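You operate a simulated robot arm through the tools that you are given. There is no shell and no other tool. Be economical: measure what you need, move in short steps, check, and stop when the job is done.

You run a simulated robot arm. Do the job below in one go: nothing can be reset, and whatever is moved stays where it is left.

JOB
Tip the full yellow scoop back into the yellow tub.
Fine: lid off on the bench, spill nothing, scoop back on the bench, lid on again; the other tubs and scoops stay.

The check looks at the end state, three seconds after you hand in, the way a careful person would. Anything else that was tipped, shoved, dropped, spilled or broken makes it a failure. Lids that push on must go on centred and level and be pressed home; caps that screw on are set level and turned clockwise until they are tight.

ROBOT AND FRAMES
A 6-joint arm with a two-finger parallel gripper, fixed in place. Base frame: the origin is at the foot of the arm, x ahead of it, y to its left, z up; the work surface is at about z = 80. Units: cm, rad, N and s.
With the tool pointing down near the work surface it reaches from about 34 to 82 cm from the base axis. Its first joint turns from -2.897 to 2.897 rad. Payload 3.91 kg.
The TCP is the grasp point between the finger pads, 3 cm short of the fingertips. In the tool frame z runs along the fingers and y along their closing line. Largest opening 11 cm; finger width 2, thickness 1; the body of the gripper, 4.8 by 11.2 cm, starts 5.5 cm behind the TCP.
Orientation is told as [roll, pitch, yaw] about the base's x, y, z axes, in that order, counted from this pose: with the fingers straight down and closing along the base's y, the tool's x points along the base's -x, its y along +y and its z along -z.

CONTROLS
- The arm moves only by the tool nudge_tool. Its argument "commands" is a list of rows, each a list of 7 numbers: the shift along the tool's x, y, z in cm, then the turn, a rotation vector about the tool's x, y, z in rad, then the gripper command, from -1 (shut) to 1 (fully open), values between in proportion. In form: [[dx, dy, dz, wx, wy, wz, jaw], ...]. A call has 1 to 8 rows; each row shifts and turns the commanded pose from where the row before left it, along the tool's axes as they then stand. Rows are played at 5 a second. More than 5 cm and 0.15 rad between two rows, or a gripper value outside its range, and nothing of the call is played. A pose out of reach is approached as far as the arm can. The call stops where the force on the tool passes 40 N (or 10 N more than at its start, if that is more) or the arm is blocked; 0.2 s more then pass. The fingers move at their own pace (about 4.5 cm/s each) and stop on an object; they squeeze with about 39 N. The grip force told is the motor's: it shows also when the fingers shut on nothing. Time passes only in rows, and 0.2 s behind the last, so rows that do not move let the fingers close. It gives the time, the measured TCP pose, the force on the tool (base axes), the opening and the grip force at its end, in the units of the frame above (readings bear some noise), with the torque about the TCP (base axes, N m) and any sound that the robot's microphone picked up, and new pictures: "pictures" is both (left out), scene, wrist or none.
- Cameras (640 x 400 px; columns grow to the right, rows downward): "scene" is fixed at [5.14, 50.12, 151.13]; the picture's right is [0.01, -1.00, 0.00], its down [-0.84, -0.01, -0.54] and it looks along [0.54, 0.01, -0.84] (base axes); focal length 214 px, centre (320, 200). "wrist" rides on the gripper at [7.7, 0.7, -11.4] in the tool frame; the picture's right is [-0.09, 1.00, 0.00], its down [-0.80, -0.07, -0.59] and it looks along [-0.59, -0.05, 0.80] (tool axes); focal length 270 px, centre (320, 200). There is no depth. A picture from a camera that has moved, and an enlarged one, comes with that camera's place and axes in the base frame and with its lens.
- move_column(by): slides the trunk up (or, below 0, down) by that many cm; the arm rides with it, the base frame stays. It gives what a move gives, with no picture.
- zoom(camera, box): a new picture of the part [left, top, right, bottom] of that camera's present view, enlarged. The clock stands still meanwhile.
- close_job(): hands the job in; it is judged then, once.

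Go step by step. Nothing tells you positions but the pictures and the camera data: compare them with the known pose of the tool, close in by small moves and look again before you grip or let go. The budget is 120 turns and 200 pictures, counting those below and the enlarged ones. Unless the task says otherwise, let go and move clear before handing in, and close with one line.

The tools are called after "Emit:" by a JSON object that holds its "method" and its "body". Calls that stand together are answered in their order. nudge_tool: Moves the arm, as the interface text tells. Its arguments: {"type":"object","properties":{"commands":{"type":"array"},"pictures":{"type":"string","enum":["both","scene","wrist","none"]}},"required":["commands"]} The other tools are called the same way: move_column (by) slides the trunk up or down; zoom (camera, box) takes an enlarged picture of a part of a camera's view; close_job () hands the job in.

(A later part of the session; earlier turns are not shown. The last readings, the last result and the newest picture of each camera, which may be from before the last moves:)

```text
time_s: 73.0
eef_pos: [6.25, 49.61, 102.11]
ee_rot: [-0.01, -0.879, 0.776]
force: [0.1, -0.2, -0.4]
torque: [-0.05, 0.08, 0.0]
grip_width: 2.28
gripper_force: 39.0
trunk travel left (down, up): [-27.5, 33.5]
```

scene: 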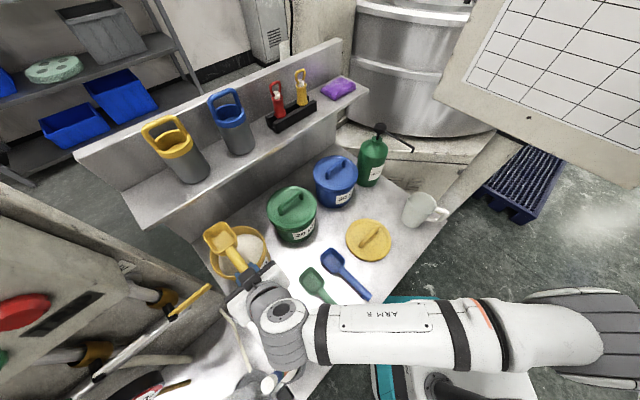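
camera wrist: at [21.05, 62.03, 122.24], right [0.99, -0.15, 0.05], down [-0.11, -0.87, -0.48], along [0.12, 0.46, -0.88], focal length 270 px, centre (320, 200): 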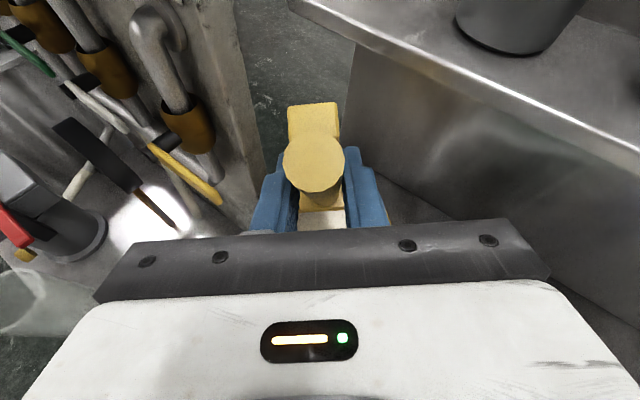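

I'll align over the scoop's original spot and descend part-way.

Emit:
{"method": "nudge_tool", "body": {"commands": [[0.2, 2.08, -0.25, -0.005, 0.011, 0.006, -1], [2.29, 0, 1.94, 0, 0, 0, -1], [2.29, 0, 1.94, 0, 0, 0, -1], [2.29, 0, 1.94, 0, 0, 0, -1], [2.29, 0, 1.94, 0, 0, 0, -1], [0, 0, 0, 0, 0, 0, -1]], "pictures": "both"}}

Emit:
{"method": "zoom", "body": {"camera": "scene", "box": [240, 270, 400, 400]}}

```text
time_s: 74.4
eef_pos: [4.16, 51.03, 90.07]
ee_rot: [0.003, -0.868, 0.771]
force: [0.9, 0.8, -1.0]
torque: [-0.03, 0.02, 0.03]
grip_width: 2.27
gripper_force: 38.6
trunk travel left (down, up): [-27.5, 33.5]
camera wrist: at [-6.13, 41.92, 91.51], right [-0.65, 0.75, 0.07], down [0.1, -0.01, 1.0], along [0.75, 0.66, -0.07], focal length 270 px, centre (320, 200)
```

scene: 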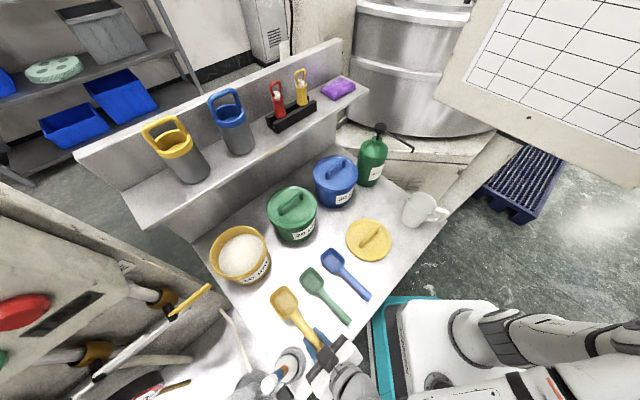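
wrist: 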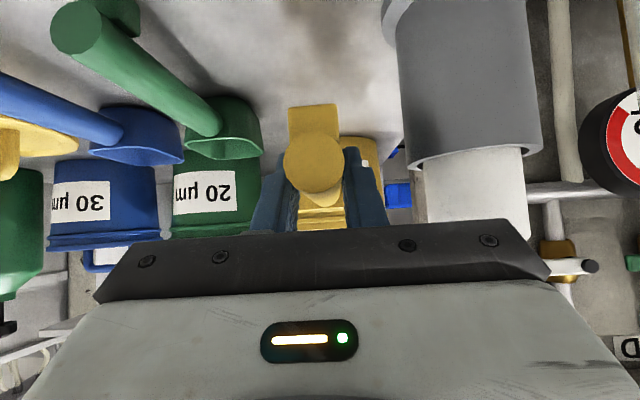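

```text
3.08 times, centred on (320, 335) of scene
camera zoom: at [5.14, 50.12, 151.13], right [0.01, -1.0, 0.0], down [-0.84, -0.01, -0.54], along [0.54, 0.01, -0.84], focal length 660 px, centre (320, -215)
```

zoom: 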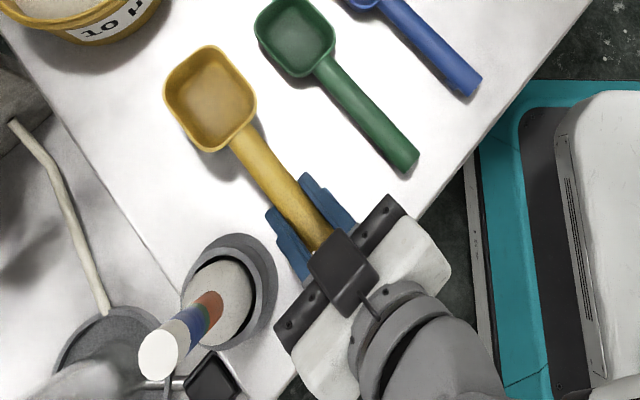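

Emit:
{"method": "nudge_tool", "body": {"commands": [[0, -0.45, 0, 0, 0, 0, -1], [1.53, 0, 1.3, 0, 0, 0, -1], [1.53, 0, 1.3, 0, 0, 0, -1], [1.14, 0, 0.97, 0, 0, 0, -1], [0.3, 0, 0.26, 0, 0, 0, -1], [0, 0, 0, 0, 0, 0, -1]], "pictures": "none"}}

```text
time_s: 75.8
eef_pos: [4.54, 50.72, 84.11]
ee_rot: [0.002, -0.867, 0.765]
force: [-0.2, -0.5, -1.3]
torque: [-0.03, 0.0, 0.01]
grip_width: 2.26
gripper_force: 38.4
trunk travel left (down, up): [-27.5, 33.5]
```

Emit:
{"method": "nudge_tool", "body": {"commands": [[0.19, 0, 0.16, 0, 0, 0, -1], [0.15, 0, 0.13, 0, 0, 0, -1], [0.11, 0, 0.1, 0, 0, 0, -1], [0, 0, 0, 0, 0, 0, -1]], "pictures": "both"}}

```text
time_s: 76.8
eef_pos: [4.6, 50.76, 83.5]
ee_rot: [0.003, -0.867, 0.766]
force: [-0.6, 0.2, -0.4]
torque: [-0.01, 0.01, -0.01]
grip_width: 2.28
gripper_force: 38.5
trunk travel left (down, up): [-27.5, 33.5]
camera wrist: at [-5.75, 41.67, 85.03], right [-0.65, 0.76, 0.07], down [0.1, -0.01, 1.0], along [0.75, 0.66, -0.07], focal length 270 px, centre (320, 200)
```

scene: 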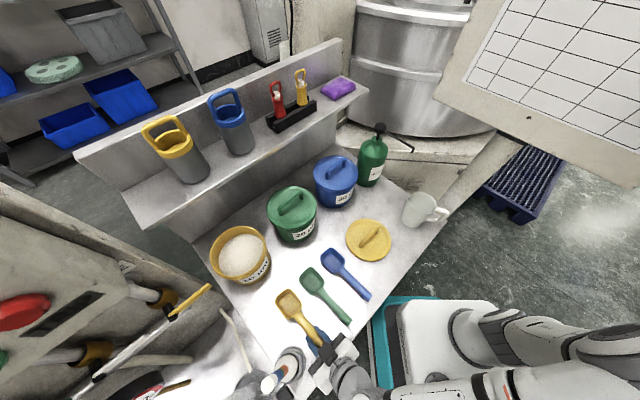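
wrist: 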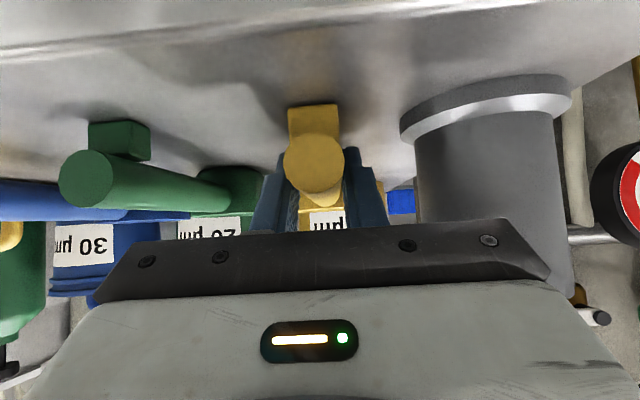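

Emit:
{"method": "nudge_tool", "body": {"commands": [[0.06, 0, 0.05, 0, 0, 0, -1], [0.06, 0, 0.05, 0, 0, 0, -1], [0, 0, 0, 0, 0, 0, -1]], "pictures": "none"}}

```text
time_s: 77.6
eef_pos: [4.4, 50.76, 83.38]
ee_rot: [0.004, -0.871, 0.767]
force: [1.8, 1.6, 5.6]
torque: [-0.15, 0.05, 0.03]
grip_width: 2.27
gripper_force: 39.1
trunk travel left (down, up): [-27.5, 33.5]
```

The scoop is touching the bench. I'll release and rise straight up.

Emit:
{"method": "nudge_tool", "body": {"commands": [[0, 0, 0, 0, 0, 0, -0.4], [0, 0, 0, 0, 0, 0, -0.2], [0, 0, 0, 0, 0, 0, -0.2], [-1.53, 0, -1.3, 0, 0, 0, -0.2], [-3.05, 0, -2.59, 0, 0, 0, -0.2], [-3.05, 0, -2.59, 0, 0, 0, -0.2], [-3.05, 0, -2.59, 0, 0, 0, -0.2], [-3.05, 0, -2.59, 0, 0, 0, -0.2]], "pictures": "both"}}

Emit:
{"method": "zoom", "body": {"camera": "scene", "box": [190, 200, 350, 400]}}

```text
time_s: 79.4
eef_pos: [4.4, 50.73, 101.27]
ee_rot: [-0.002, -0.864, 0.77]
force: [-0.6, 0.4, 0.6]
torque: [-0.03, 0.01, 0.02]
grip_width: 4.39
gripper_force: 0.1
trunk travel left (down, up): [-27.5, 33.5]
camera wrist: at [-5.89, 41.72, 102.79], right [-0.65, 0.76, 0.07], down [0.1, 0.0, 1.0], along [0.75, 0.66, -0.07], focal length 270 px, centre (320, 200)
```

scene: 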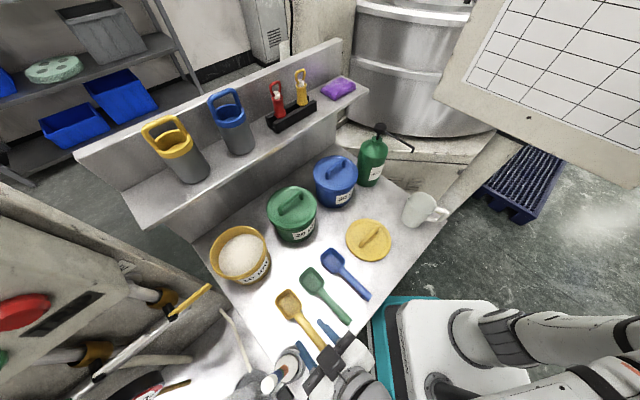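
wrist: 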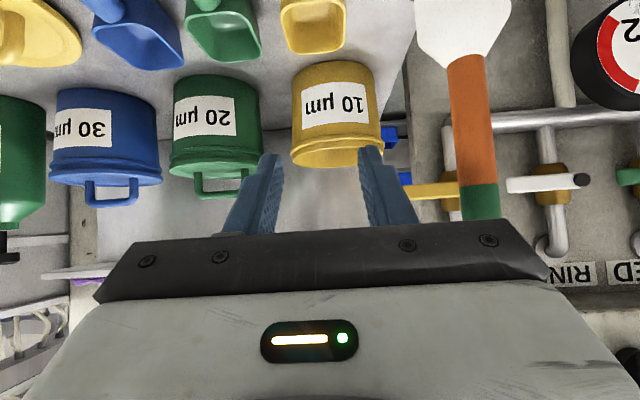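

```text
2.00 times, centred on (270, 300) of scene
camera zoom: at [5.14, 50.12, 151.13], right [0.01, -1.0, 0.0], down [-0.84, -0.01, -0.54], along [0.54, 0.01, -0.84], focal length 429 px, centre (420, 0)
```

zoom: 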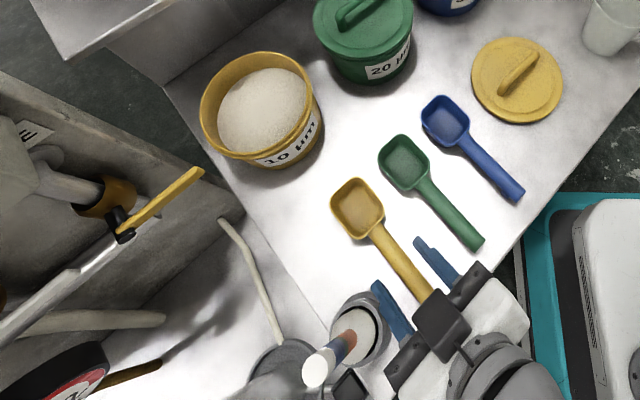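

The scoop is back in place, empty, and nothing is spilled. Next is the lid: I'll restore the trunk, straighten the tool and travel to the lid.

Emit:
{"method": "move_column", "body": {"by": 30}}

Emit:
{"method": "nudge_tool", "body": {"commands": [[0, 0, 0, 0, 0.144, 0, -0.1], [0, 0, 0, 0, 0.144, 0, -0.1], [0, 0, 0, 0, 0.144, 0, -0.1], [0, 0, 0, 0, 0.144, 0, -0.1], [0, 0, 0, 0, 0.144, 0, -0.1], [0, 0, 0, 0, 0.144, 0, -0.1], [0, 0, 0, 0, 0, 0, -0.1]], "pictures": "none"}}

Emit:
{"method": "nudge_tool", "body": {"commands": [[-1.15, -4.1, 0, 0, 0, 0, -0.1], [-1.15, -4.1, 0, 0, 0, 0, -0.1], [-1.15, -4.1, 0, 0, 0, 0, -0.1], [-1.15, -4.1, 0, 0, 0, 0, -0.1], [-1.15, -4.1, 0, 0, 0, 0, -0.1], [-1.15, -4.1, 0, 0, 0, 0, -0.1], [-1.15, -4.1, 0, 0, 0, 0, -0.1], [-1.15, -4.1, 0, 0, 0, 0, -0.1]], "pictures": "none"}}

```text
time_s: 82.4
eef_pos: [4.41, 50.83, 131.48]
ee_rot: [0.004, -0.87, 0.766]
force: [-0.1, -0.6, 1.3]
torque: [0.01, 0.01, 0.01]
grip_width: 4.37
gripper_force: 0.1
trunk travel left (down, up): [-57.5, 3.5]
```

```text
time_s: 84.0
eef_pos: [4.5, 50.92, 131.3]
ee_rot: [0.0, 0.0, 0.77]
force: [0.6, -0.2, -0.3]
torque: [-0.02, -0.01, 0.01]
grip_width: 4.97
gripper_force: 0.0
trunk travel left (down, up): [-57.5, 3.5]
```

```text
time_s: 85.8
eef_pos: [33.97, 33.63, 131.26]
ee_rot: [0.004, -0.004, 0.769]
force: [-0.3, 0.2, -0.3]
torque: [-0.05, -0.01, -0.04]
grip_width: 4.93
gripper_force: 0.0
trunk travel left (down, up): [-57.5, 3.5]
```

Above the lid now. I'll turn to yaw -0.822 and come down in stages.

Emit:
{"method": "nudge_tool", "body": {"commands": [[0, 0, 1, 0, 0, 0.145, -0.1], [0, 0, 1, 0, 0, 0.145, -0.1], [0, 0, 1, 0, 0, 0.145, -0.1], [0, 0, 1, 0, 0, 0.145, -0.1], [0, 0, 1, 0, 0, 0.145, -0.1], [0, 0, 1, 0, 0, 0.145, -0.1], [0, 0, 1, 0, 0, 0.145, -0.1], [0, 0, 1, 0, 0, 0.145, -0.1]], "pictures": "none"}}

Emit:
{"method": "nudge_tool", "body": {"commands": [[0, 0, 3, 0, 0, 0.145, -0.1], [0, 0, 4, 0, 0, 0.145, -0.1], [0, 0, 4, 0, 0, 0.141, -0.1], [0, 0, 4, 0, 0, 0, -0.1], [0, 0, 4, 0, 0, 0, -0.1], [0, 0, 4, 0, 0, 0, -0.1], [0, 0, 4, 0, 0, 0, -0.1], [0, 0, 0, 0, 0, 0, -0.1]], "pictures": "both"}}

```text
time_s: 87.6
eef_pos: [33.85, 33.7, 123.25]
ee_rot: [0.005, 0.001, -0.392]
force: [-0.1, -0.9, 0.7]
torque: [-0.02, -0.02, 0.01]
grip_width: 5.0
gripper_force: 0.1
trunk travel left (down, up): [-57.5, 3.5]
```

```text
time_s: 89.4
eef_pos: [33.93, 33.81, 96.13]
ee_rot: [0.003, 0.002, -0.821]
force: [-0.2, -0.1, -0.8]
torque: [-0.02, 0.01, -0.03]
grip_width: 4.95
gripper_force: 0.0
trunk travel left (down, up): [-57.5, 3.5]
camera wrist: at [29.08, 39.81, 107.68], right [0.79, 0.61, 0.0], down [0.49, -0.64, 0.59], along [0.37, -0.47, -0.81], focal length 270 px, centre (320, 200)
```

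scene: 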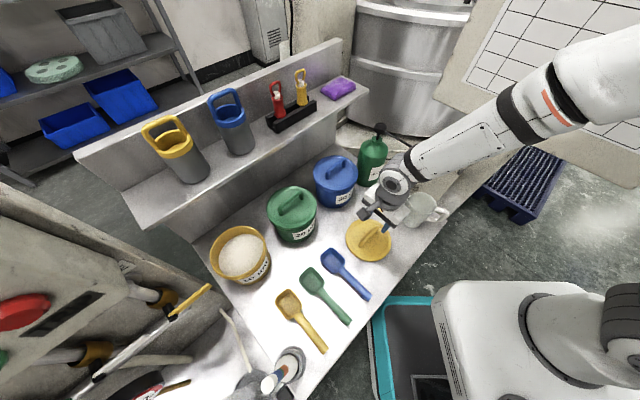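
wrist: 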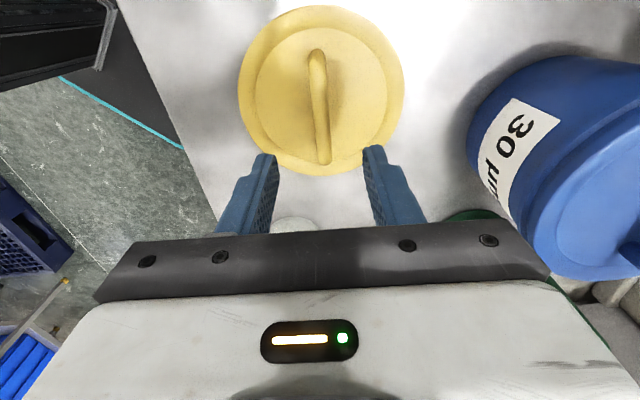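

Everything is as I left it. I'll descend to the handle at z≈84.8 and close.

Emit:
{"method": "nudge_tool", "body": {"commands": [[-0.09, -0.19, 3, 0, 0, 0, -0.1], [0, 0, 3, 0, 0, 0, -0.1], [0, 0, 3, 0, 0, 0, -0.1], [0, 0, 1.8, 0, 0, 0, -0.1], [0, 0, 0.5, 0, 0, 0, -0.1], [0, 0, 0, 0, 0, 0, -0.1]], "pictures": "none"}}

Emit:
{"method": "nudge_tool", "body": {"commands": [[0, 0, 0, 0, 0, 0, -0.6], [0, 0, 0, 0, 0, 0, -1], [0, 0, 0, 0, 0, 0, -1], [0, 0, 0, 0, 0, 0, -1]], "pictures": "wrist"}}

```text
time_s: 90.8
eef_pos: [34.0, 33.69, 85.01]
ee_rot: [0.004, 0.002, -0.823]
force: [0.4, 0.0, -0.1]
torque: [-0.02, 0.01, 0.03]
grip_width: 4.95
gripper_force: 0.1
trunk travel left (down, up): [-57.5, 3.5]
```

```text
time_s: 91.8
eef_pos: [33.85, 33.69, 85.03]
ee_rot: [0.005, 0.004, -0.822]
force: [0.8, -0.3, -0.3]
torque: [0.01, -0.07, -0.01]
grip_width: 1.26
gripper_force: 39.1
trunk travel left (down, up): [-57.5, 3.5]
camera wrist: at [29.19, 39.7, 96.44], right [0.79, 0.61, 0.0], down [0.49, -0.64, 0.59], along [0.37, -0.47, -0.81], focal length 270 px, centre (320, 200)
```

wrist: 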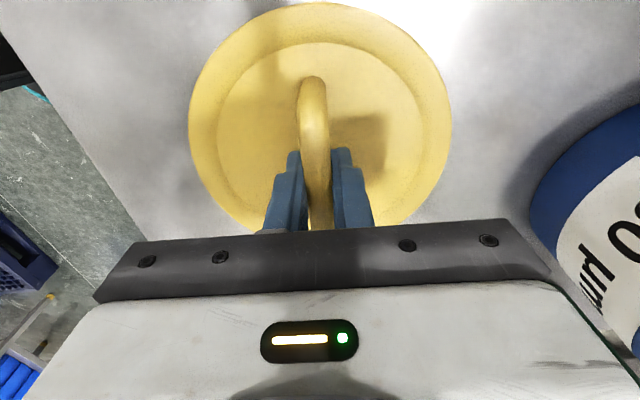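

The lid handle is gripped as before, about 0.35 cm higher. I'll lift and carry it back along the reverse path.

Emit:
{"method": "nudge_tool", "body": {"commands": [[0, 0, -1, 0.004, -0.003, 0, -1], [0, 0, -3, 0, 0, 0, -1], [0, 0, -4, 0, 0, 0, -1], [0, 0, -5, 0, 0, 0, -1], [0, 0, -5, 0, 0, 0, -1], [0, 0, -5, 0, 0, 0, -1], [0, 0, 0, 0, 0, 0, -1]], "pictures": "none"}}

Emit:
{"method": "nudge_tool", "body": {"commands": [[4.4, 1.13, 0, 0, 0, 0, -1], [4.4, 1.13, 0, 0, 0, 0, -1], [4.4, 1.13, 0, 0, 0, 0, -1], [4.4, 1.13, 0, 0, 0, 0, -1], [4.4, 1.13, 0, 0, 0, 0, -1], [4.4, 1.13, 0, 0, 0, 0, -1], [4.4, 1.13, 0, 0, 0, 0, -1], [4.4, 1.13, 0, 0, 0, 0, -1]], "pictures": "scene"}}

```text
time_s: 93.4
eef_pos: [33.88, 33.54, 108.02]
ee_rot: [-0.001, -0.001, -0.823]
force: [-0.2, -0.3, -0.2]
torque: [0.02, 0.03, 0.01]
grip_width: 1.25
gripper_force: 39.0
trunk travel left (down, up): [-57.5, 3.5]
```

```text
time_s: 95.2
eef_pos: [16.37, 65.6, 107.88]
ee_rot: [0.001, -0.003, -0.822]
force: [-0.2, 0.6, -0.9]
torque: [0.01, 0.04, 0.01]
grip_width: 1.28
gripper_force: 38.6
trunk travel left (down, up): [-57.5, 3.5]
```

scene: 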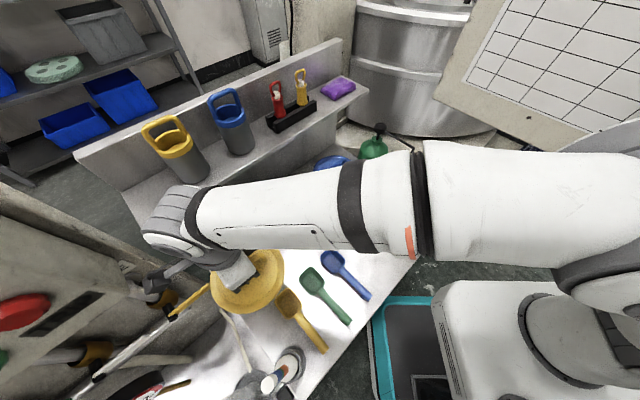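

Emit:
{"method": "nudge_tool", "body": {"commands": [[0, 3, 2, 0, 0, 0, -1], [-0.05, 3, 2, 0, 0, 0, -1], [-0.06, 3, 1.4, 0, 0, 0, -1], [-0.06, 2.9, 1, 0, 0, 0, -1], [0, 0, 0, 0, 0, 0, -1]], "pictures": "both"}}

Emit:
{"method": "zoom", "body": {"camera": "scene", "box": [190, 200, 310, 290]}}

```text
time_s: 96.4
eef_pos: [25.32, 73.41, 101.56]
ee_rot: [0.0, -0.002, -0.821]
force: [-0.7, 0.3, -1.3]
torque: [0.01, 0.02, 0.0]
grip_width: 1.24
gripper_force: 39.3
trunk travel left (down, up): [-57.5, 3.5]
camera wrist: at [20.62, 79.56, 112.89], right [0.79, 0.61, 0.0], down [0.49, -0.63, 0.6], along [0.37, -0.47, -0.8], focal length 270 px, centre (320, 200)
```

scene: 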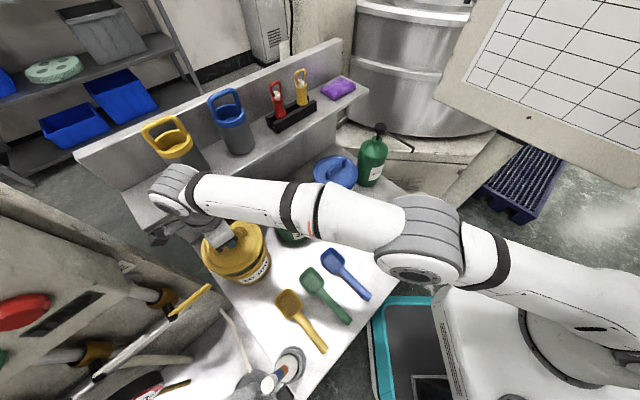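
wrist: 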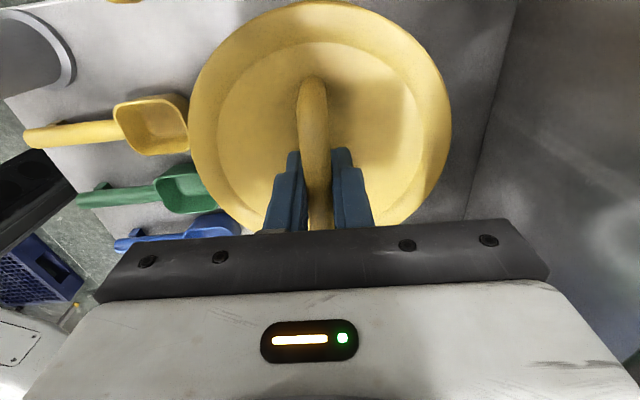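

```text
4.44 times, centred on (250, 245) of scene
camera zoom: at [5.14, 50.12, 151.13], right [0.01, -1.0, 0.0], down [-0.84, -0.01, -0.54], along [0.54, 0.01, -0.84], focal length 953 px, centre (631, 0)
```

zoom: 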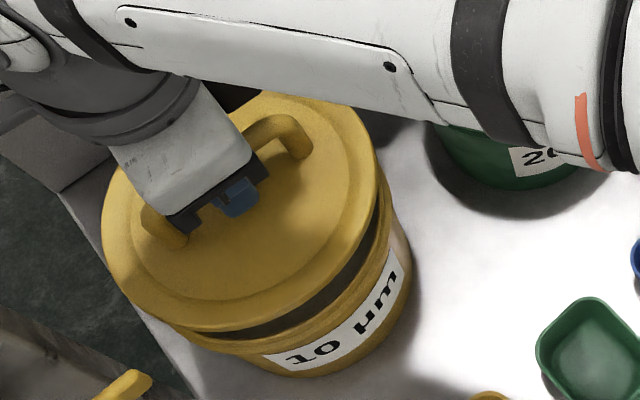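

The lid is about 0.2–0.3 cm off its seated line, so I'll correct that and lower slowly towards the rim.

Emit:
{"method": "nudge_tool", "body": {"commands": [[0.25, 0.06, 0, 0, 0, 0, -1], [0, 0, 1, 0, 0, 0, -1], [0, 0, 1, 0, 0, 0, -1], [0, 0, 0.6, 0, 0, 0, -1], [0, 0, 0, 0, 0, 0, -1]], "pictures": "both"}}

Emit:
{"method": "zoom", "body": {"camera": "scene", "box": [190, 200, 310, 290]}}

```text
time_s: 97.6
eef_pos: [25.27, 73.64, 99.09]
ee_rot: [-0.001, 0.0, -0.822]
force: [0.2, 1.2, 0.0]
torque: [-0.01, 0.03, 0.01]
grip_width: 1.25
gripper_force: 39.0
trunk travel left (down, up): [-57.5, 3.5]
camera wrist: at [20.55, 79.81, 110.39], right [0.79, 0.61, 0.0], down [0.49, -0.63, 0.6], along [0.36, -0.47, -0.8], focal length 270 px, centre (320, 200)
```

scene: 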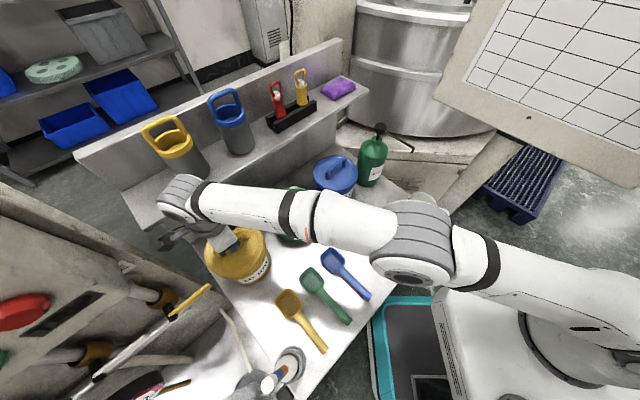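
wrist: 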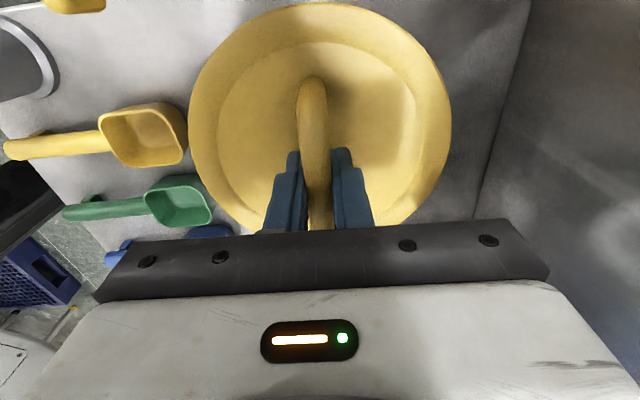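

```text
4.44 times, centred on (250, 245) of scene
camera zoom: at [5.14, 50.12, 151.13], right [0.01, -1.0, 0.0], down [-0.84, -0.01, -0.54], along [0.54, 0.01, -0.84], focal length 953 px, centre (631, 0)
```

zoom: 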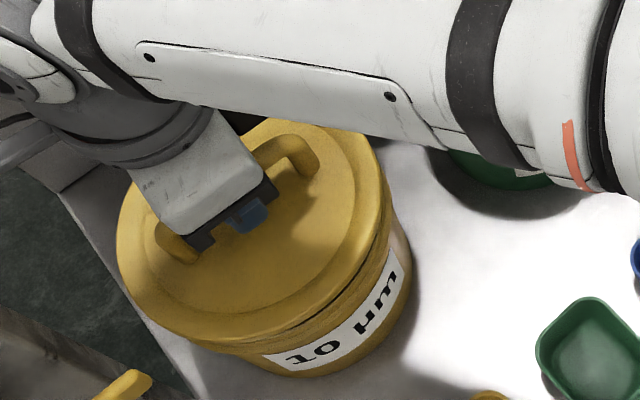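

Well aligned. I'll lower in small steps until the lid seats.

Emit:
{"method": "nudge_tool", "body": {"commands": [[0, 0, 0.4, 0, 0, 0, -1], [0, 0, 0.4, 0, 0, 0, -1], [0, 0, 0.3, 0, 0, 0, -1], [0, 0, 0.2, 0, 0, 0, -1], [0, 0, 0.2, 0, 0, 0, -1], [0, 0, 0, 0, 0, 0, -1]], "pictures": "none"}}

```text
time_s: 99.0
eef_pos: [25.19, 73.73, 97.44]
ee_rot: [-0.001, 0.002, -0.821]
force: [0.7, -0.4, -1.2]
torque: [-0.02, 0.02, -0.02]
grip_width: 1.24
gripper_force: 38.7
trunk travel left (down, up): [-57.5, 3.5]
```

Emit:
{"method": "nudge_tool", "body": {"commands": [[0, 0, 0.15, 0, 0, 0, -1], [0, 0, 0.15, 0, 0, 0, -1], [0, 0, 0.15, 0, 0, 0, -1], [0, 0, 0, 0, 0, 0, -1]], "pictures": "none"}}

```text
time_s: 100.0
eef_pos: [25.17, 73.8, 97.23]
ee_rot: [0.001, 0.002, -0.821]
force: [0.8, 1.3, 8.3]
torque: [0.36, 0.31, 0.01]
grip_width: 1.26
gripper_force: 39.3
trunk travel left (down, up): [-57.5, 3.5]
```

First contact is at the expected height but slightly to one side. I'll press on gently.

Emit:
{"method": "nudge_tool", "body": {"commands": [[0, 0, 0.12, 0, 0, 0, -1], [0, 0, 0.12, 0, 0, 0, -1], [0, 0, 0, 0, 0, 0, -1]], "pictures": "both"}}

Emit:
{"method": "zoom", "body": {"camera": "scene", "box": [190, 200, 310, 290]}}

```text
time_s: 100.8
eef_pos: [25.35, 73.74, 97.19]
ee_rot: [0.006, 0.002, -0.821]
force: [2.3, 4.5, 27.5]
torque: [-0.27, -0.22, 0.03]
grip_width: 1.2
gripper_force: 38.5
trunk travel left (down, up): [-57.5, 3.5]
camera wrist: at [20.52, 79.71, 108.62], right [0.79, 0.61, 0.01], down [0.49, -0.64, 0.59], along [0.37, -0.47, -0.81], focal length 270 px, centre (320, 200)
```

scene: 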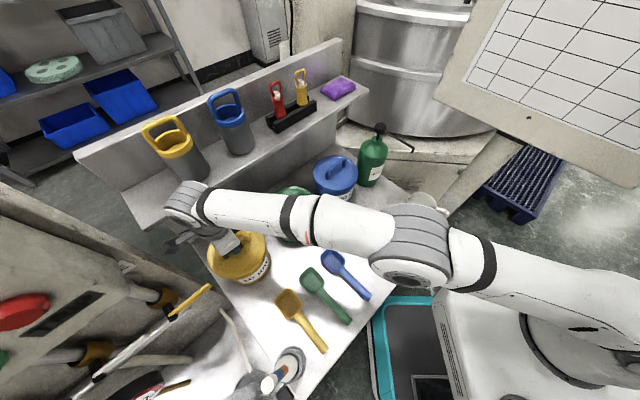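
wrist: 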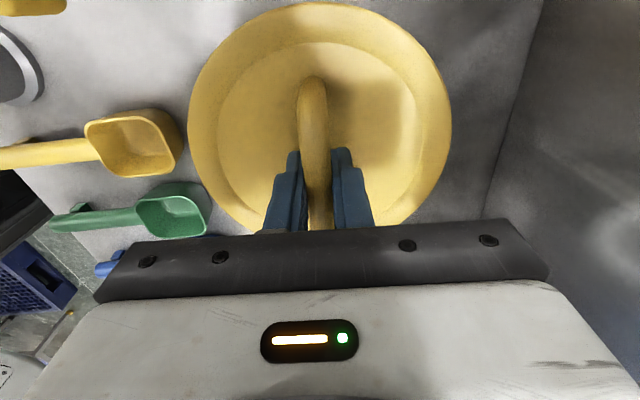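

```text
4.44 times, centred on (250, 245) of scene
camera zoom: at [5.14, 50.12, 151.13], right [0.01, -1.0, 0.0], down [-0.84, -0.01, -0.54], along [0.54, 0.01, -0.84], focal length 953 px, centre (631, 0)
```

zoom: 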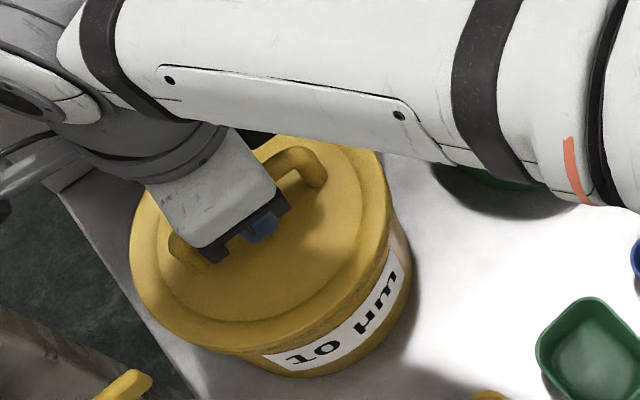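

The lid looks seated exactly as at the start, with the load evenly balanced. One slightly firmer press, then I'll relax and release.

Emit:
{"method": "nudge_tool", "body": {"commands": [[0, 0, 0.1, 0, 0, 0, -1], [0, 0, 0, 0, 0, 0, -1], [0, 0, 0, 0, 0, 0, -1]], "pictures": "none"}}

Emit:
{"method": "nudge_tool", "body": {"commands": [[0, 0, -0.2, 0, 0, 0, -1], [0, 0, 0, 0, 0, 0, -0.5], [0, 0, 0, 0, 0, 0, -0.1], [0, 0, 0, 0, 0, 0, -0.1], [0, 0, -2, 0, 0, 0, -0.1], [0, 0, -2, 0, 0, 0, -0.1], [0, 0, 0, 0, 0, 0, -0.1]], "pictures": "both"}}

```text
time_s: 101.6
eef_pos: [25.2, 73.57, 97.17]
ee_rot: [0.006, 0.002, -0.823]
force: [5.6, 6.5, 34.5]
torque: [0.01, 0.0, 0.0]
grip_width: 1.27
gripper_force: 39.0
trunk travel left (down, up): [-57.5, 3.5]
```

```text
time_s: 103.2
eef_pos: [25.31, 73.74, 100.9]
ee_rot: [-0.001, -0.003, -0.821]
force: [0.4, 0.2, -0.9]
torque: [0.0, 0.0, 0.02]
grip_width: 4.93
gripper_force: 0.0
trunk travel left (down, up): [-57.5, 3.5]
camera wrist: at [20.53, 79.78, 112.27], right [0.79, 0.61, 0.0], down [0.49, -0.63, 0.6], along [0.36, -0.47, -0.8], focal length 270 px, centre (320, 200)
```

scene: 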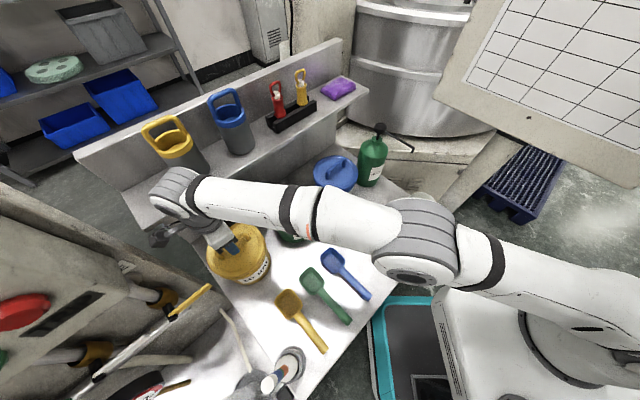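
wrist: 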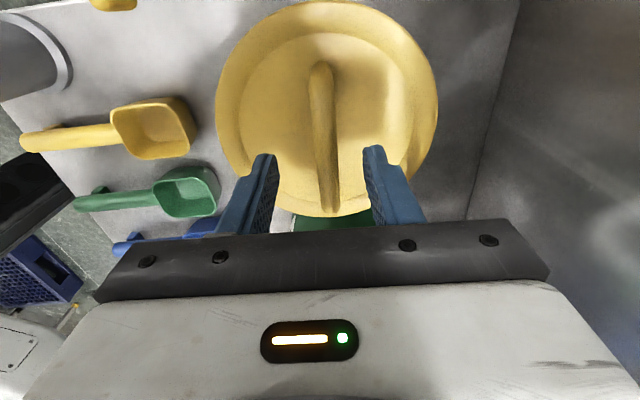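

The lid stays on. I'll back out from under the shelf and move clear for a final look.

Emit:
{"method": "nudge_tool", "body": {"commands": [[0, 0, -2, 0, 0, 0, -0.1], [0, -3, -1, 0, 0, 0, -0.1], [0, -3, -1, 0, 0, 0, -0.1], [0, -3, -2, 0, 0, 0, -0.1], [0, -3, -3, 0, 0, 0, -0.1], [-3, 0, -4, 0, 0, 0, -0.1], [-4, 0, -4, 0, 0, 0, -0.1], [-4, 0, -4, 0, 0, 0, -0.1]], "pictures": "none"}}

Emit:
{"method": "nudge_tool", "body": {"commands": [[-4.5, -0.9, 0, 0, 0, 0, -0.1], [-4.5, -0.9, 0, 0, 0, 0, -0.1], [-4.5, -0.9, 0, 0, 0, 0, -0.1], [-4.5, -0.9, 0, 0, 0, 0, -0.1], [-4.5, -0.9, 0, 0, 0, 0, -0.1], [-4.5, -0.9, 0, 0, 0, 0, -0.1]], "pictures": "scene"}}

Emit:
{"method": "zoom", "body": {"camera": "scene", "box": [190, 200, 350, 300]}}

Emit:
{"method": "zoom", "body": {"camera": "scene", "box": [240, 270, 400, 370]}}

```text
refused: row 7 steps farther than a row can; nothing moved
```

```text
time_s: 104.6
eef_pos: [39.55, 50.14, 101.04]
ee_rot: [0.0, 0.001, -0.821]
force: [-1.0, 0.8, 0.4]
torque: [0.03, 0.04, -0.03]
grip_width: 4.97
gripper_force: 0.0
trunk travel left (down, up): [-57.5, 3.5]
```

scene: 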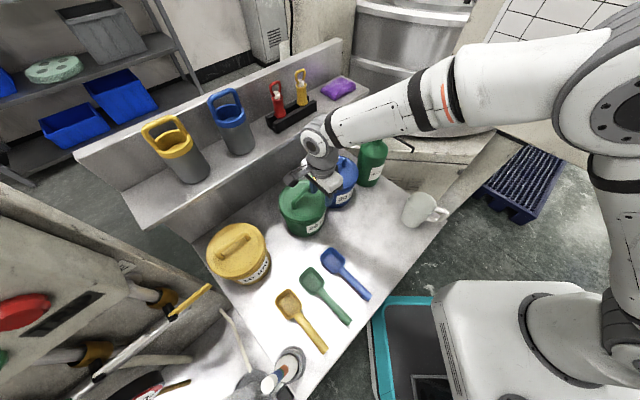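

```text
4.00 times, centred on (270, 250) of scene
camera zoom: at [5.14, 50.12, 151.13], right [0.01, -1.0, 0.0], down [-0.84, -0.01, -0.54], along [0.54, 0.01, -0.84], focal length 858 px, centre (520, 0)
```

zoom: 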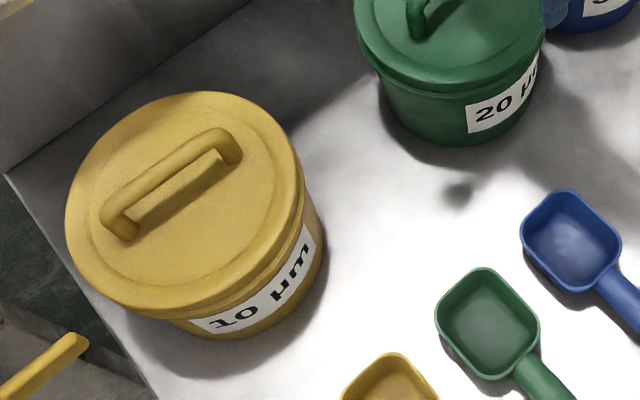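

```text
4.00 times, centred on (320, 320) of scene
camera zoom: at [5.14, 50.12, 151.13], right [0.01, -1.0, 0.0], down [-0.84, -0.01, -0.54], along [0.54, 0.01, -0.84], focal length 858 px, centre (320, -280)
```

zoom: 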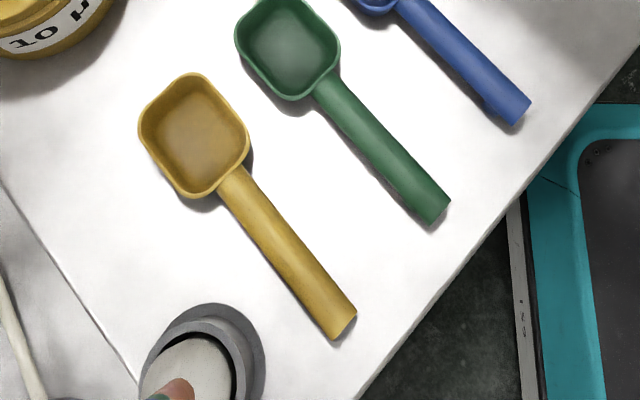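

That was my mistake. The retreat call was refused because one row was too long, and the follow-on sideways move that I had sent along with it ran at the low height. The green tub appears to have been shoved. I'll stop and inspect closely before doing anything else.

Emit:
{"method": "zoom", "body": {"camera": "scene", "box": [250, 140, 390, 250]}}

Emit:
{"method": "zoom", "body": {"camera": "wrist", "box": [0, 0, 640, 400]}}

Emit:
{"method": "zoom", "body": {"camera": "scene", "box": [190, 200, 290, 290]}}

```text
3.64 times, centred on (320, 195) of scene
camera zoom: at [5.14, 50.12, 151.13], right [0.01, -1.0, 0.0], down [-0.84, -0.01, -0.54], along [0.54, 0.01, -0.84], focal length 780 px, centre (320, 218)
```

zoom: 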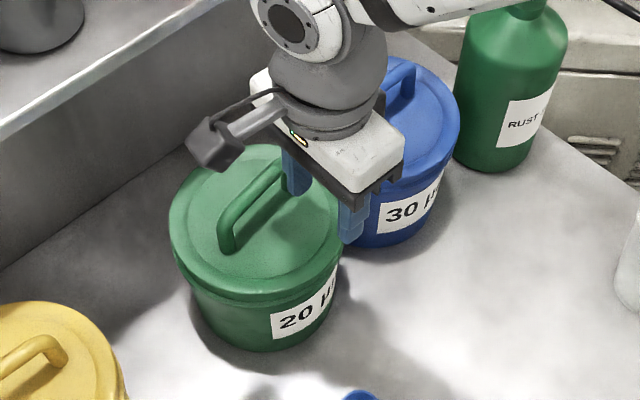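

```text
1.00 times, centred on (320, 200) of wrist (not enlarged: the box is as wide or as high as the picture)
camera zoom: at [34.95, 56.21, 112.42], right [0.79, 0.61, 0.0], down [0.49, -0.63, 0.59], along [0.36, -0.47, -0.8], focal length 270 px, centre (320, 200)
```

zoom: 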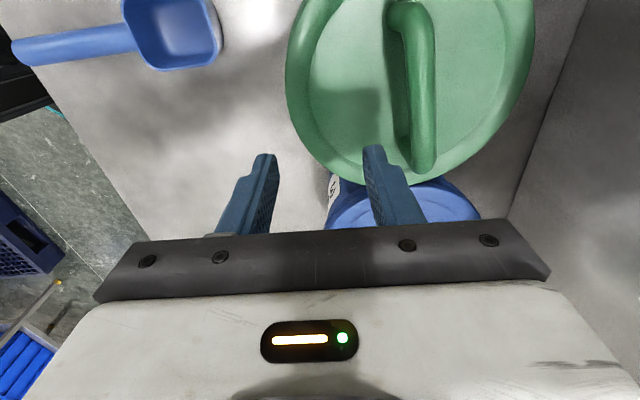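

```text
4.44 times, centred on (240, 245) of scene
camera zoom: at [5.14, 50.12, 151.13], right [0.01, -1.0, 0.0], down [-0.84, -0.01, -0.54], along [0.54, 0.01, -0.84], focal length 953 px, centre (676, 0)
```

zoom: 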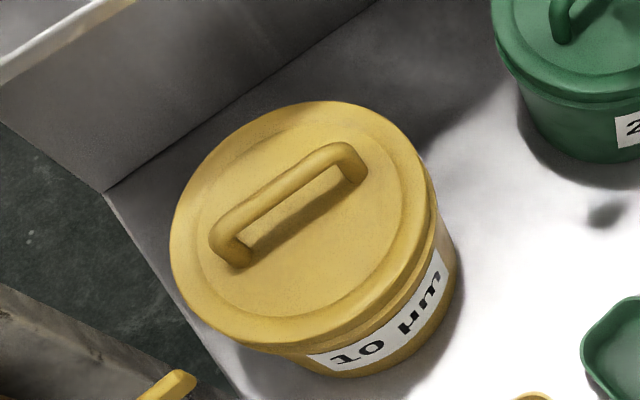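

Only the green tub was shoved. It stands upright with its lid on, about 5 cm towards the blue tub, and the blue tub is unmoved. I'll rise straight up first, then re-measure so I can slide it back to its original spot.

Emit:
{"method": "nudge_tool", "body": {"commands": [[0, 0, -1, 0, 0, 0, -0.1], [0, 0, -3, 0, 0, 0, -0.1], [0, 0, -4, 0, 0, 0, -0.1], [0, 0, -4, 0, 0, 0, -0.1], [0, 0, 0, 0, 0, 0, -0.1]], "pictures": "both"}}

Emit:
{"method": "zoom", "body": {"camera": "scene", "box": [190, 200, 350, 300]}}

Emit:
{"method": "zoom", "body": {"camera": "scene", "box": [300, 160, 460, 280]}}

```text
time_s: 105.8
eef_pos: [39.66, 50.28, 113.03]
ee_rot: [0.0, 0.001, -0.821]
force: [0.2, 0.4, -0.3]
torque: [0.02, 0.02, 0.0]
grip_width: 4.96
gripper_force: 0.1
trunk travel left (down, up): [-57.5, 3.5]
camera wrist: at [34.92, 56.37, 124.41], right [0.79, 0.61, 0.0], down [0.49, -0.63, 0.6], along [0.36, -0.47, -0.8], focal length 270 px, centre (320, 200)
```

scene: 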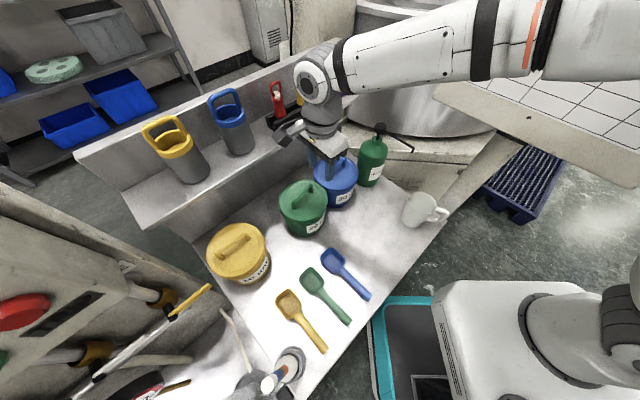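
wrist: 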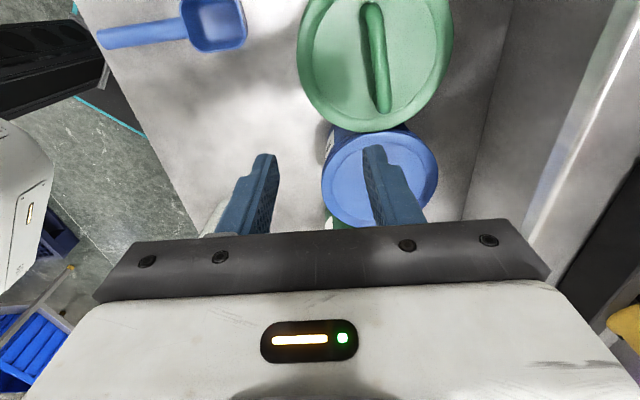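

```text
4.00 times, centred on (270, 250) of scene
camera zoom: at [5.14, 50.12, 151.13], right [0.01, -1.0, 0.0], down [-0.84, -0.01, -0.54], along [0.54, 0.01, -0.84], focal length 858 px, centre (520, 0)
```

zoom: 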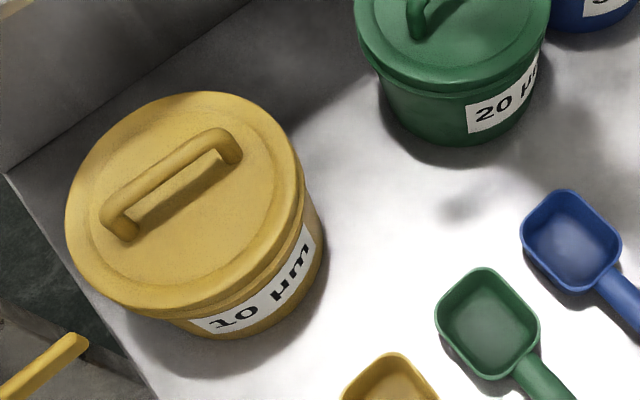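

```text
3.33 times, centred on (380, 220) of scene
camera zoom: at [5.14, 50.12, 151.13], right [0.01, -1.0, 0.0], down [-0.84, -0.01, -0.54], along [0.54, 0.01, -0.84], focal length 715 px, centre (120, 133)
```

zoom: 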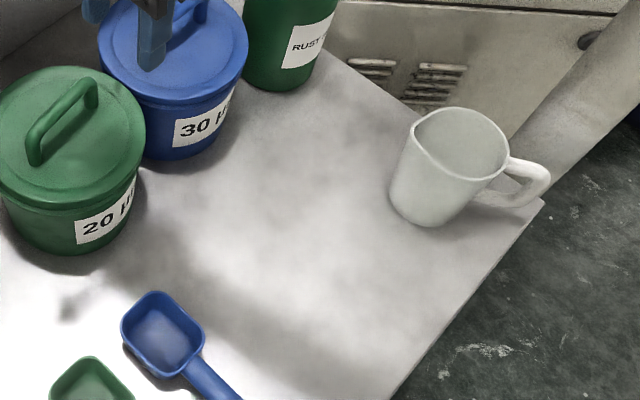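

I'll compare the yellow lid with the earlier seated view using the same zoom box, and get the green tub's handle position from the wrist camera.

Emit:
{"method": "zoom", "body": {"camera": "scene", "box": [190, 200, 310, 290]}}

Emit:
{"method": "zoom", "body": {"camera": "scene", "box": [225, 240, 285, 290]}}

Emit:
{"method": "zoom", "body": {"camera": "wrist", "box": [280, 0, 480, 140]}}

```text
4.44 times, centred on (250, 245) of scene
camera zoom: at [5.14, 50.12, 151.13], right [0.01, -1.0, 0.0], down [-0.84, -0.01, -0.54], along [0.54, 0.01, -0.84], focal length 953 px, centre (631, 0)
```

zoom: 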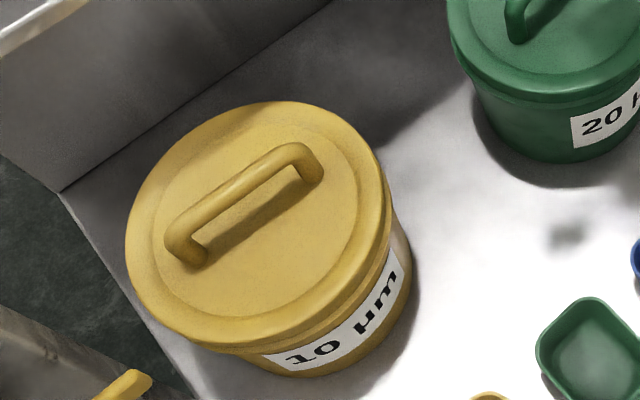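

```text
8.00 times, centred on (255, 265) of scene
camera zoom: at [5.14, 50.12, 151.13], right [0.01, -1.0, 0.0], down [-0.84, -0.01, -0.54], along [0.54, 0.01, -0.84], focal length 1716 px, centre (840, -320)
```

zoom: 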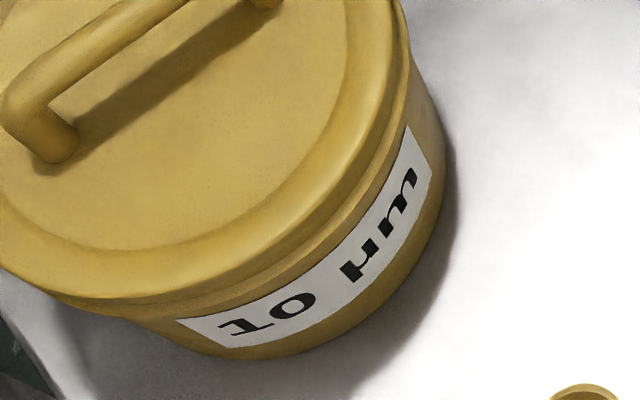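

```text
2.86 times, centred on (380, 70) of wrist
camera zoom: at [34.92, 56.37, 124.41], right [0.79, 0.61, 0.0], down [0.49, -0.63, 0.6], along [0.36, -0.47, -0.8], focal length 772 px, centre (149, 571)
```

zoom: 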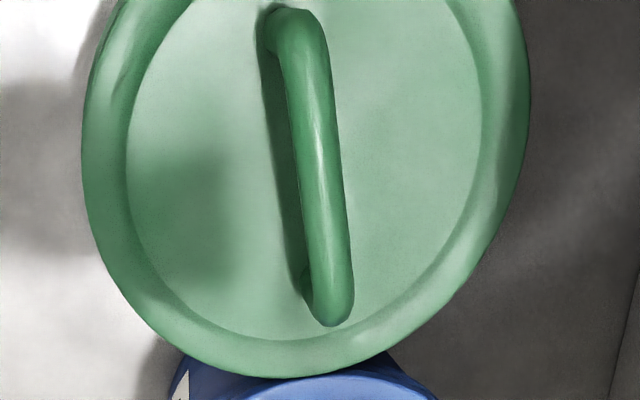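

The yellow lid needs a check afterwards. First the green tub: its handle is now at about (41, 56), z≈99, so it moved roughly (+2.2, -3.6) cm and turned about +10°. I'll align over its handle.

Emit:
{"method": "nudge_tool", "body": {"commands": [[0, 0, 0, 0, 0, -0.086, -0.1], [0, 0, 0, 0, 0, -0.086, -0.1], [1.18, 2.66, 0, 0, 0, 0, -0.1], [1.18, 2.66, 0, 0, 0, 0, -0.1], [0, 0, 3, 0, 0, 0, -0.1], [0, 0, 3, 0, 0, 0, -0.1], [0, 0, 0, 0, 0, 0, -0.1]], "pictures": "both"}}

```text
time_s: 107.4
eef_pos: [41.05, 55.98, 106.79]
ee_rot: [0.0, -0.001, -0.649]
force: [-0.5, -0.1, 0.7]
torque: [0.01, 0.02, -0.01]
grip_width: 4.95
gripper_force: 0.0
trunk travel left (down, up): [-57.5, 3.5]
camera wrist: at [35.21, 61.11, 118.25], right [0.67, 0.74, 0.0], down [0.59, -0.54, 0.6], along [0.44, -0.4, -0.8], focal length 270 px, centre (320, 200)
```

scene: 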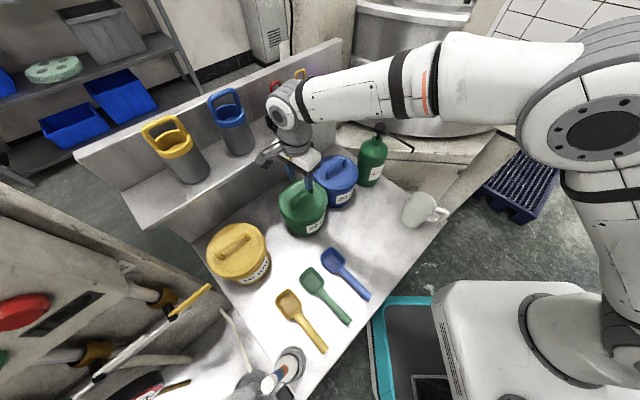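
wrist: 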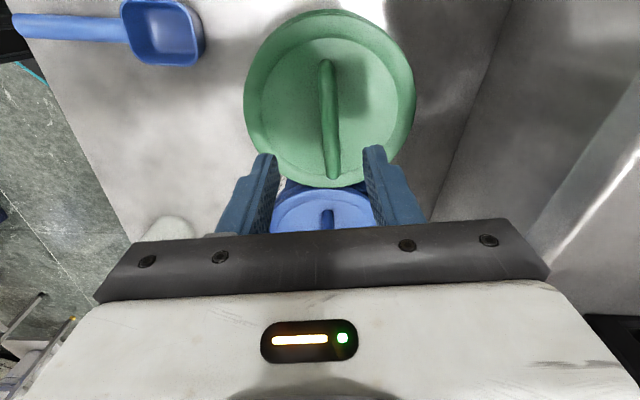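

Emit:
{"method": "nudge_tool", "body": {"commands": [[-0.5, 0.8, 0, 0, 0, 0, -0.1], [0, 0, 2, 0, 0, 0, -0.1], [0, 0, 2, 0, 0, 0, -0.1], [0, 0, 1, 0, 0, 0, -0.1], [0, 0, 0, 0, 0, 0, -0.1]], "pictures": "both"}}

Emit:
{"method": "zoom", "body": {"camera": "scene", "box": [250, 140, 390, 250]}}

```text
time_s: 108.6
eef_pos: [41.88, 56.24, 101.74]
ee_rot: [0.001, 0.0, -0.651]
force: [-0.6, -0.2, 0.2]
torque: [-0.01, -0.01, -0.05]
grip_width: 4.96
gripper_force: 0.2
trunk travel left (down, up): [-57.5, 3.5]
camera wrist: at [36.16, 61.46, 113.18], right [0.67, 0.74, 0.0], down [0.59, -0.54, 0.59], along [0.44, -0.4, -0.8], focal length 270 px, centre (320, 200)
```

scene: 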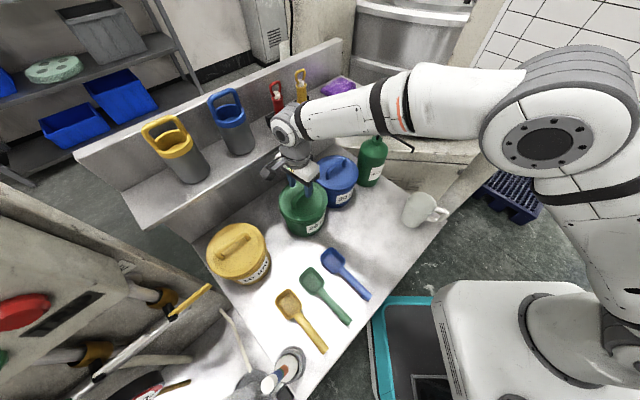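
wrist: 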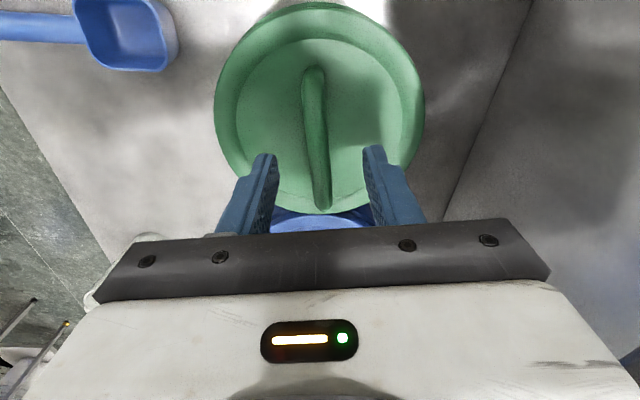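

```text
3.64 times, centred on (320, 195) of scene
camera zoom: at [5.14, 50.12, 151.13], right [0.01, -1.0, 0.0], down [-0.84, -0.01, -0.54], along [0.54, 0.01, -0.84], focal length 780 px, centre (320, 218)
```

zoom: 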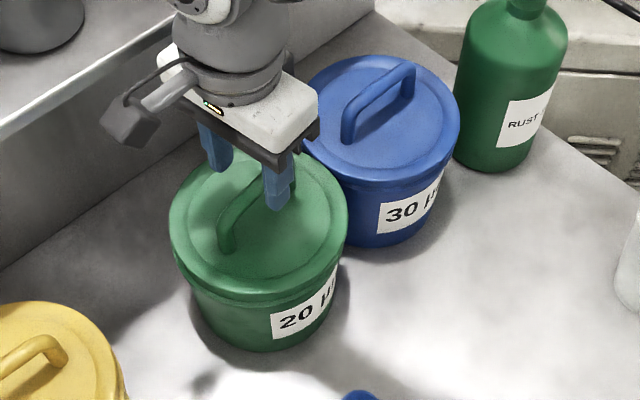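

The fingers straddle the green handle. I'll descend in small steps, watching the force.

Emit:
{"method": "nudge_tool", "body": {"commands": [[0, 0, 0.8, 0, 0, 0, -0.1], [0, 0, 0.7, 0, 0, 0, -0.1], [0, 0, 0.5, 0, 0, 0, -0.1], [0, 0, 0, 0, 0, 0, -0.1]], "pictures": "wrist"}}

Emit:
{"method": "zoom", "body": {"camera": "scene", "box": [250, 140, 390, 250]}}

```text
time_s: 109.6
eef_pos: [41.85, 56.25, 99.88]
ee_rot: [-0.001, 0.0, -0.65]
force: [0.3, -0.2, -0.8]
torque: [0.01, -0.01, 0.0]
grip_width: 4.99
gripper_force: 0.0
trunk travel left (down, up): [-57.5, 3.5]
camera wrist: at [36.1, 61.44, 111.29], right [0.67, 0.74, 0.0], down [0.59, -0.54, 0.59], along [0.44, -0.4, -0.8], focal length 270 px, centre (320, 200)
```

wrist: 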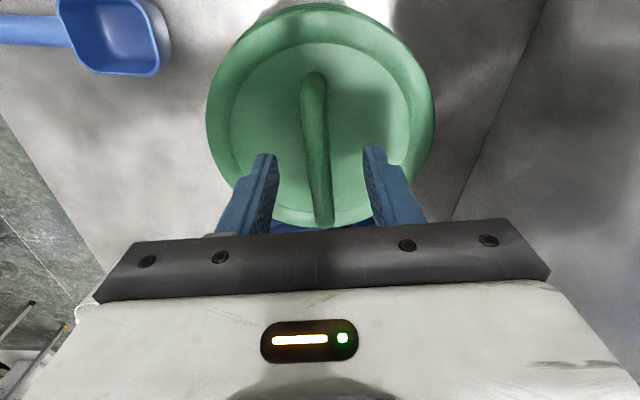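

```text
3.64 times, centred on (320, 195) of scene
camera zoom: at [5.14, 50.12, 151.13], right [0.01, -1.0, 0.0], down [-0.84, -0.01, -0.54], along [0.54, 0.01, -0.84], focal length 780 px, centre (320, 218)
```

zoom: 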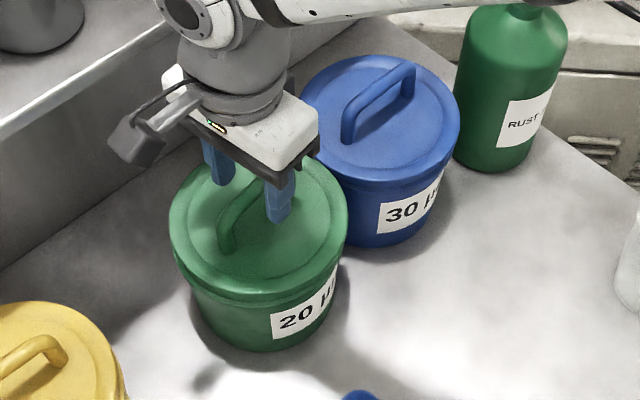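

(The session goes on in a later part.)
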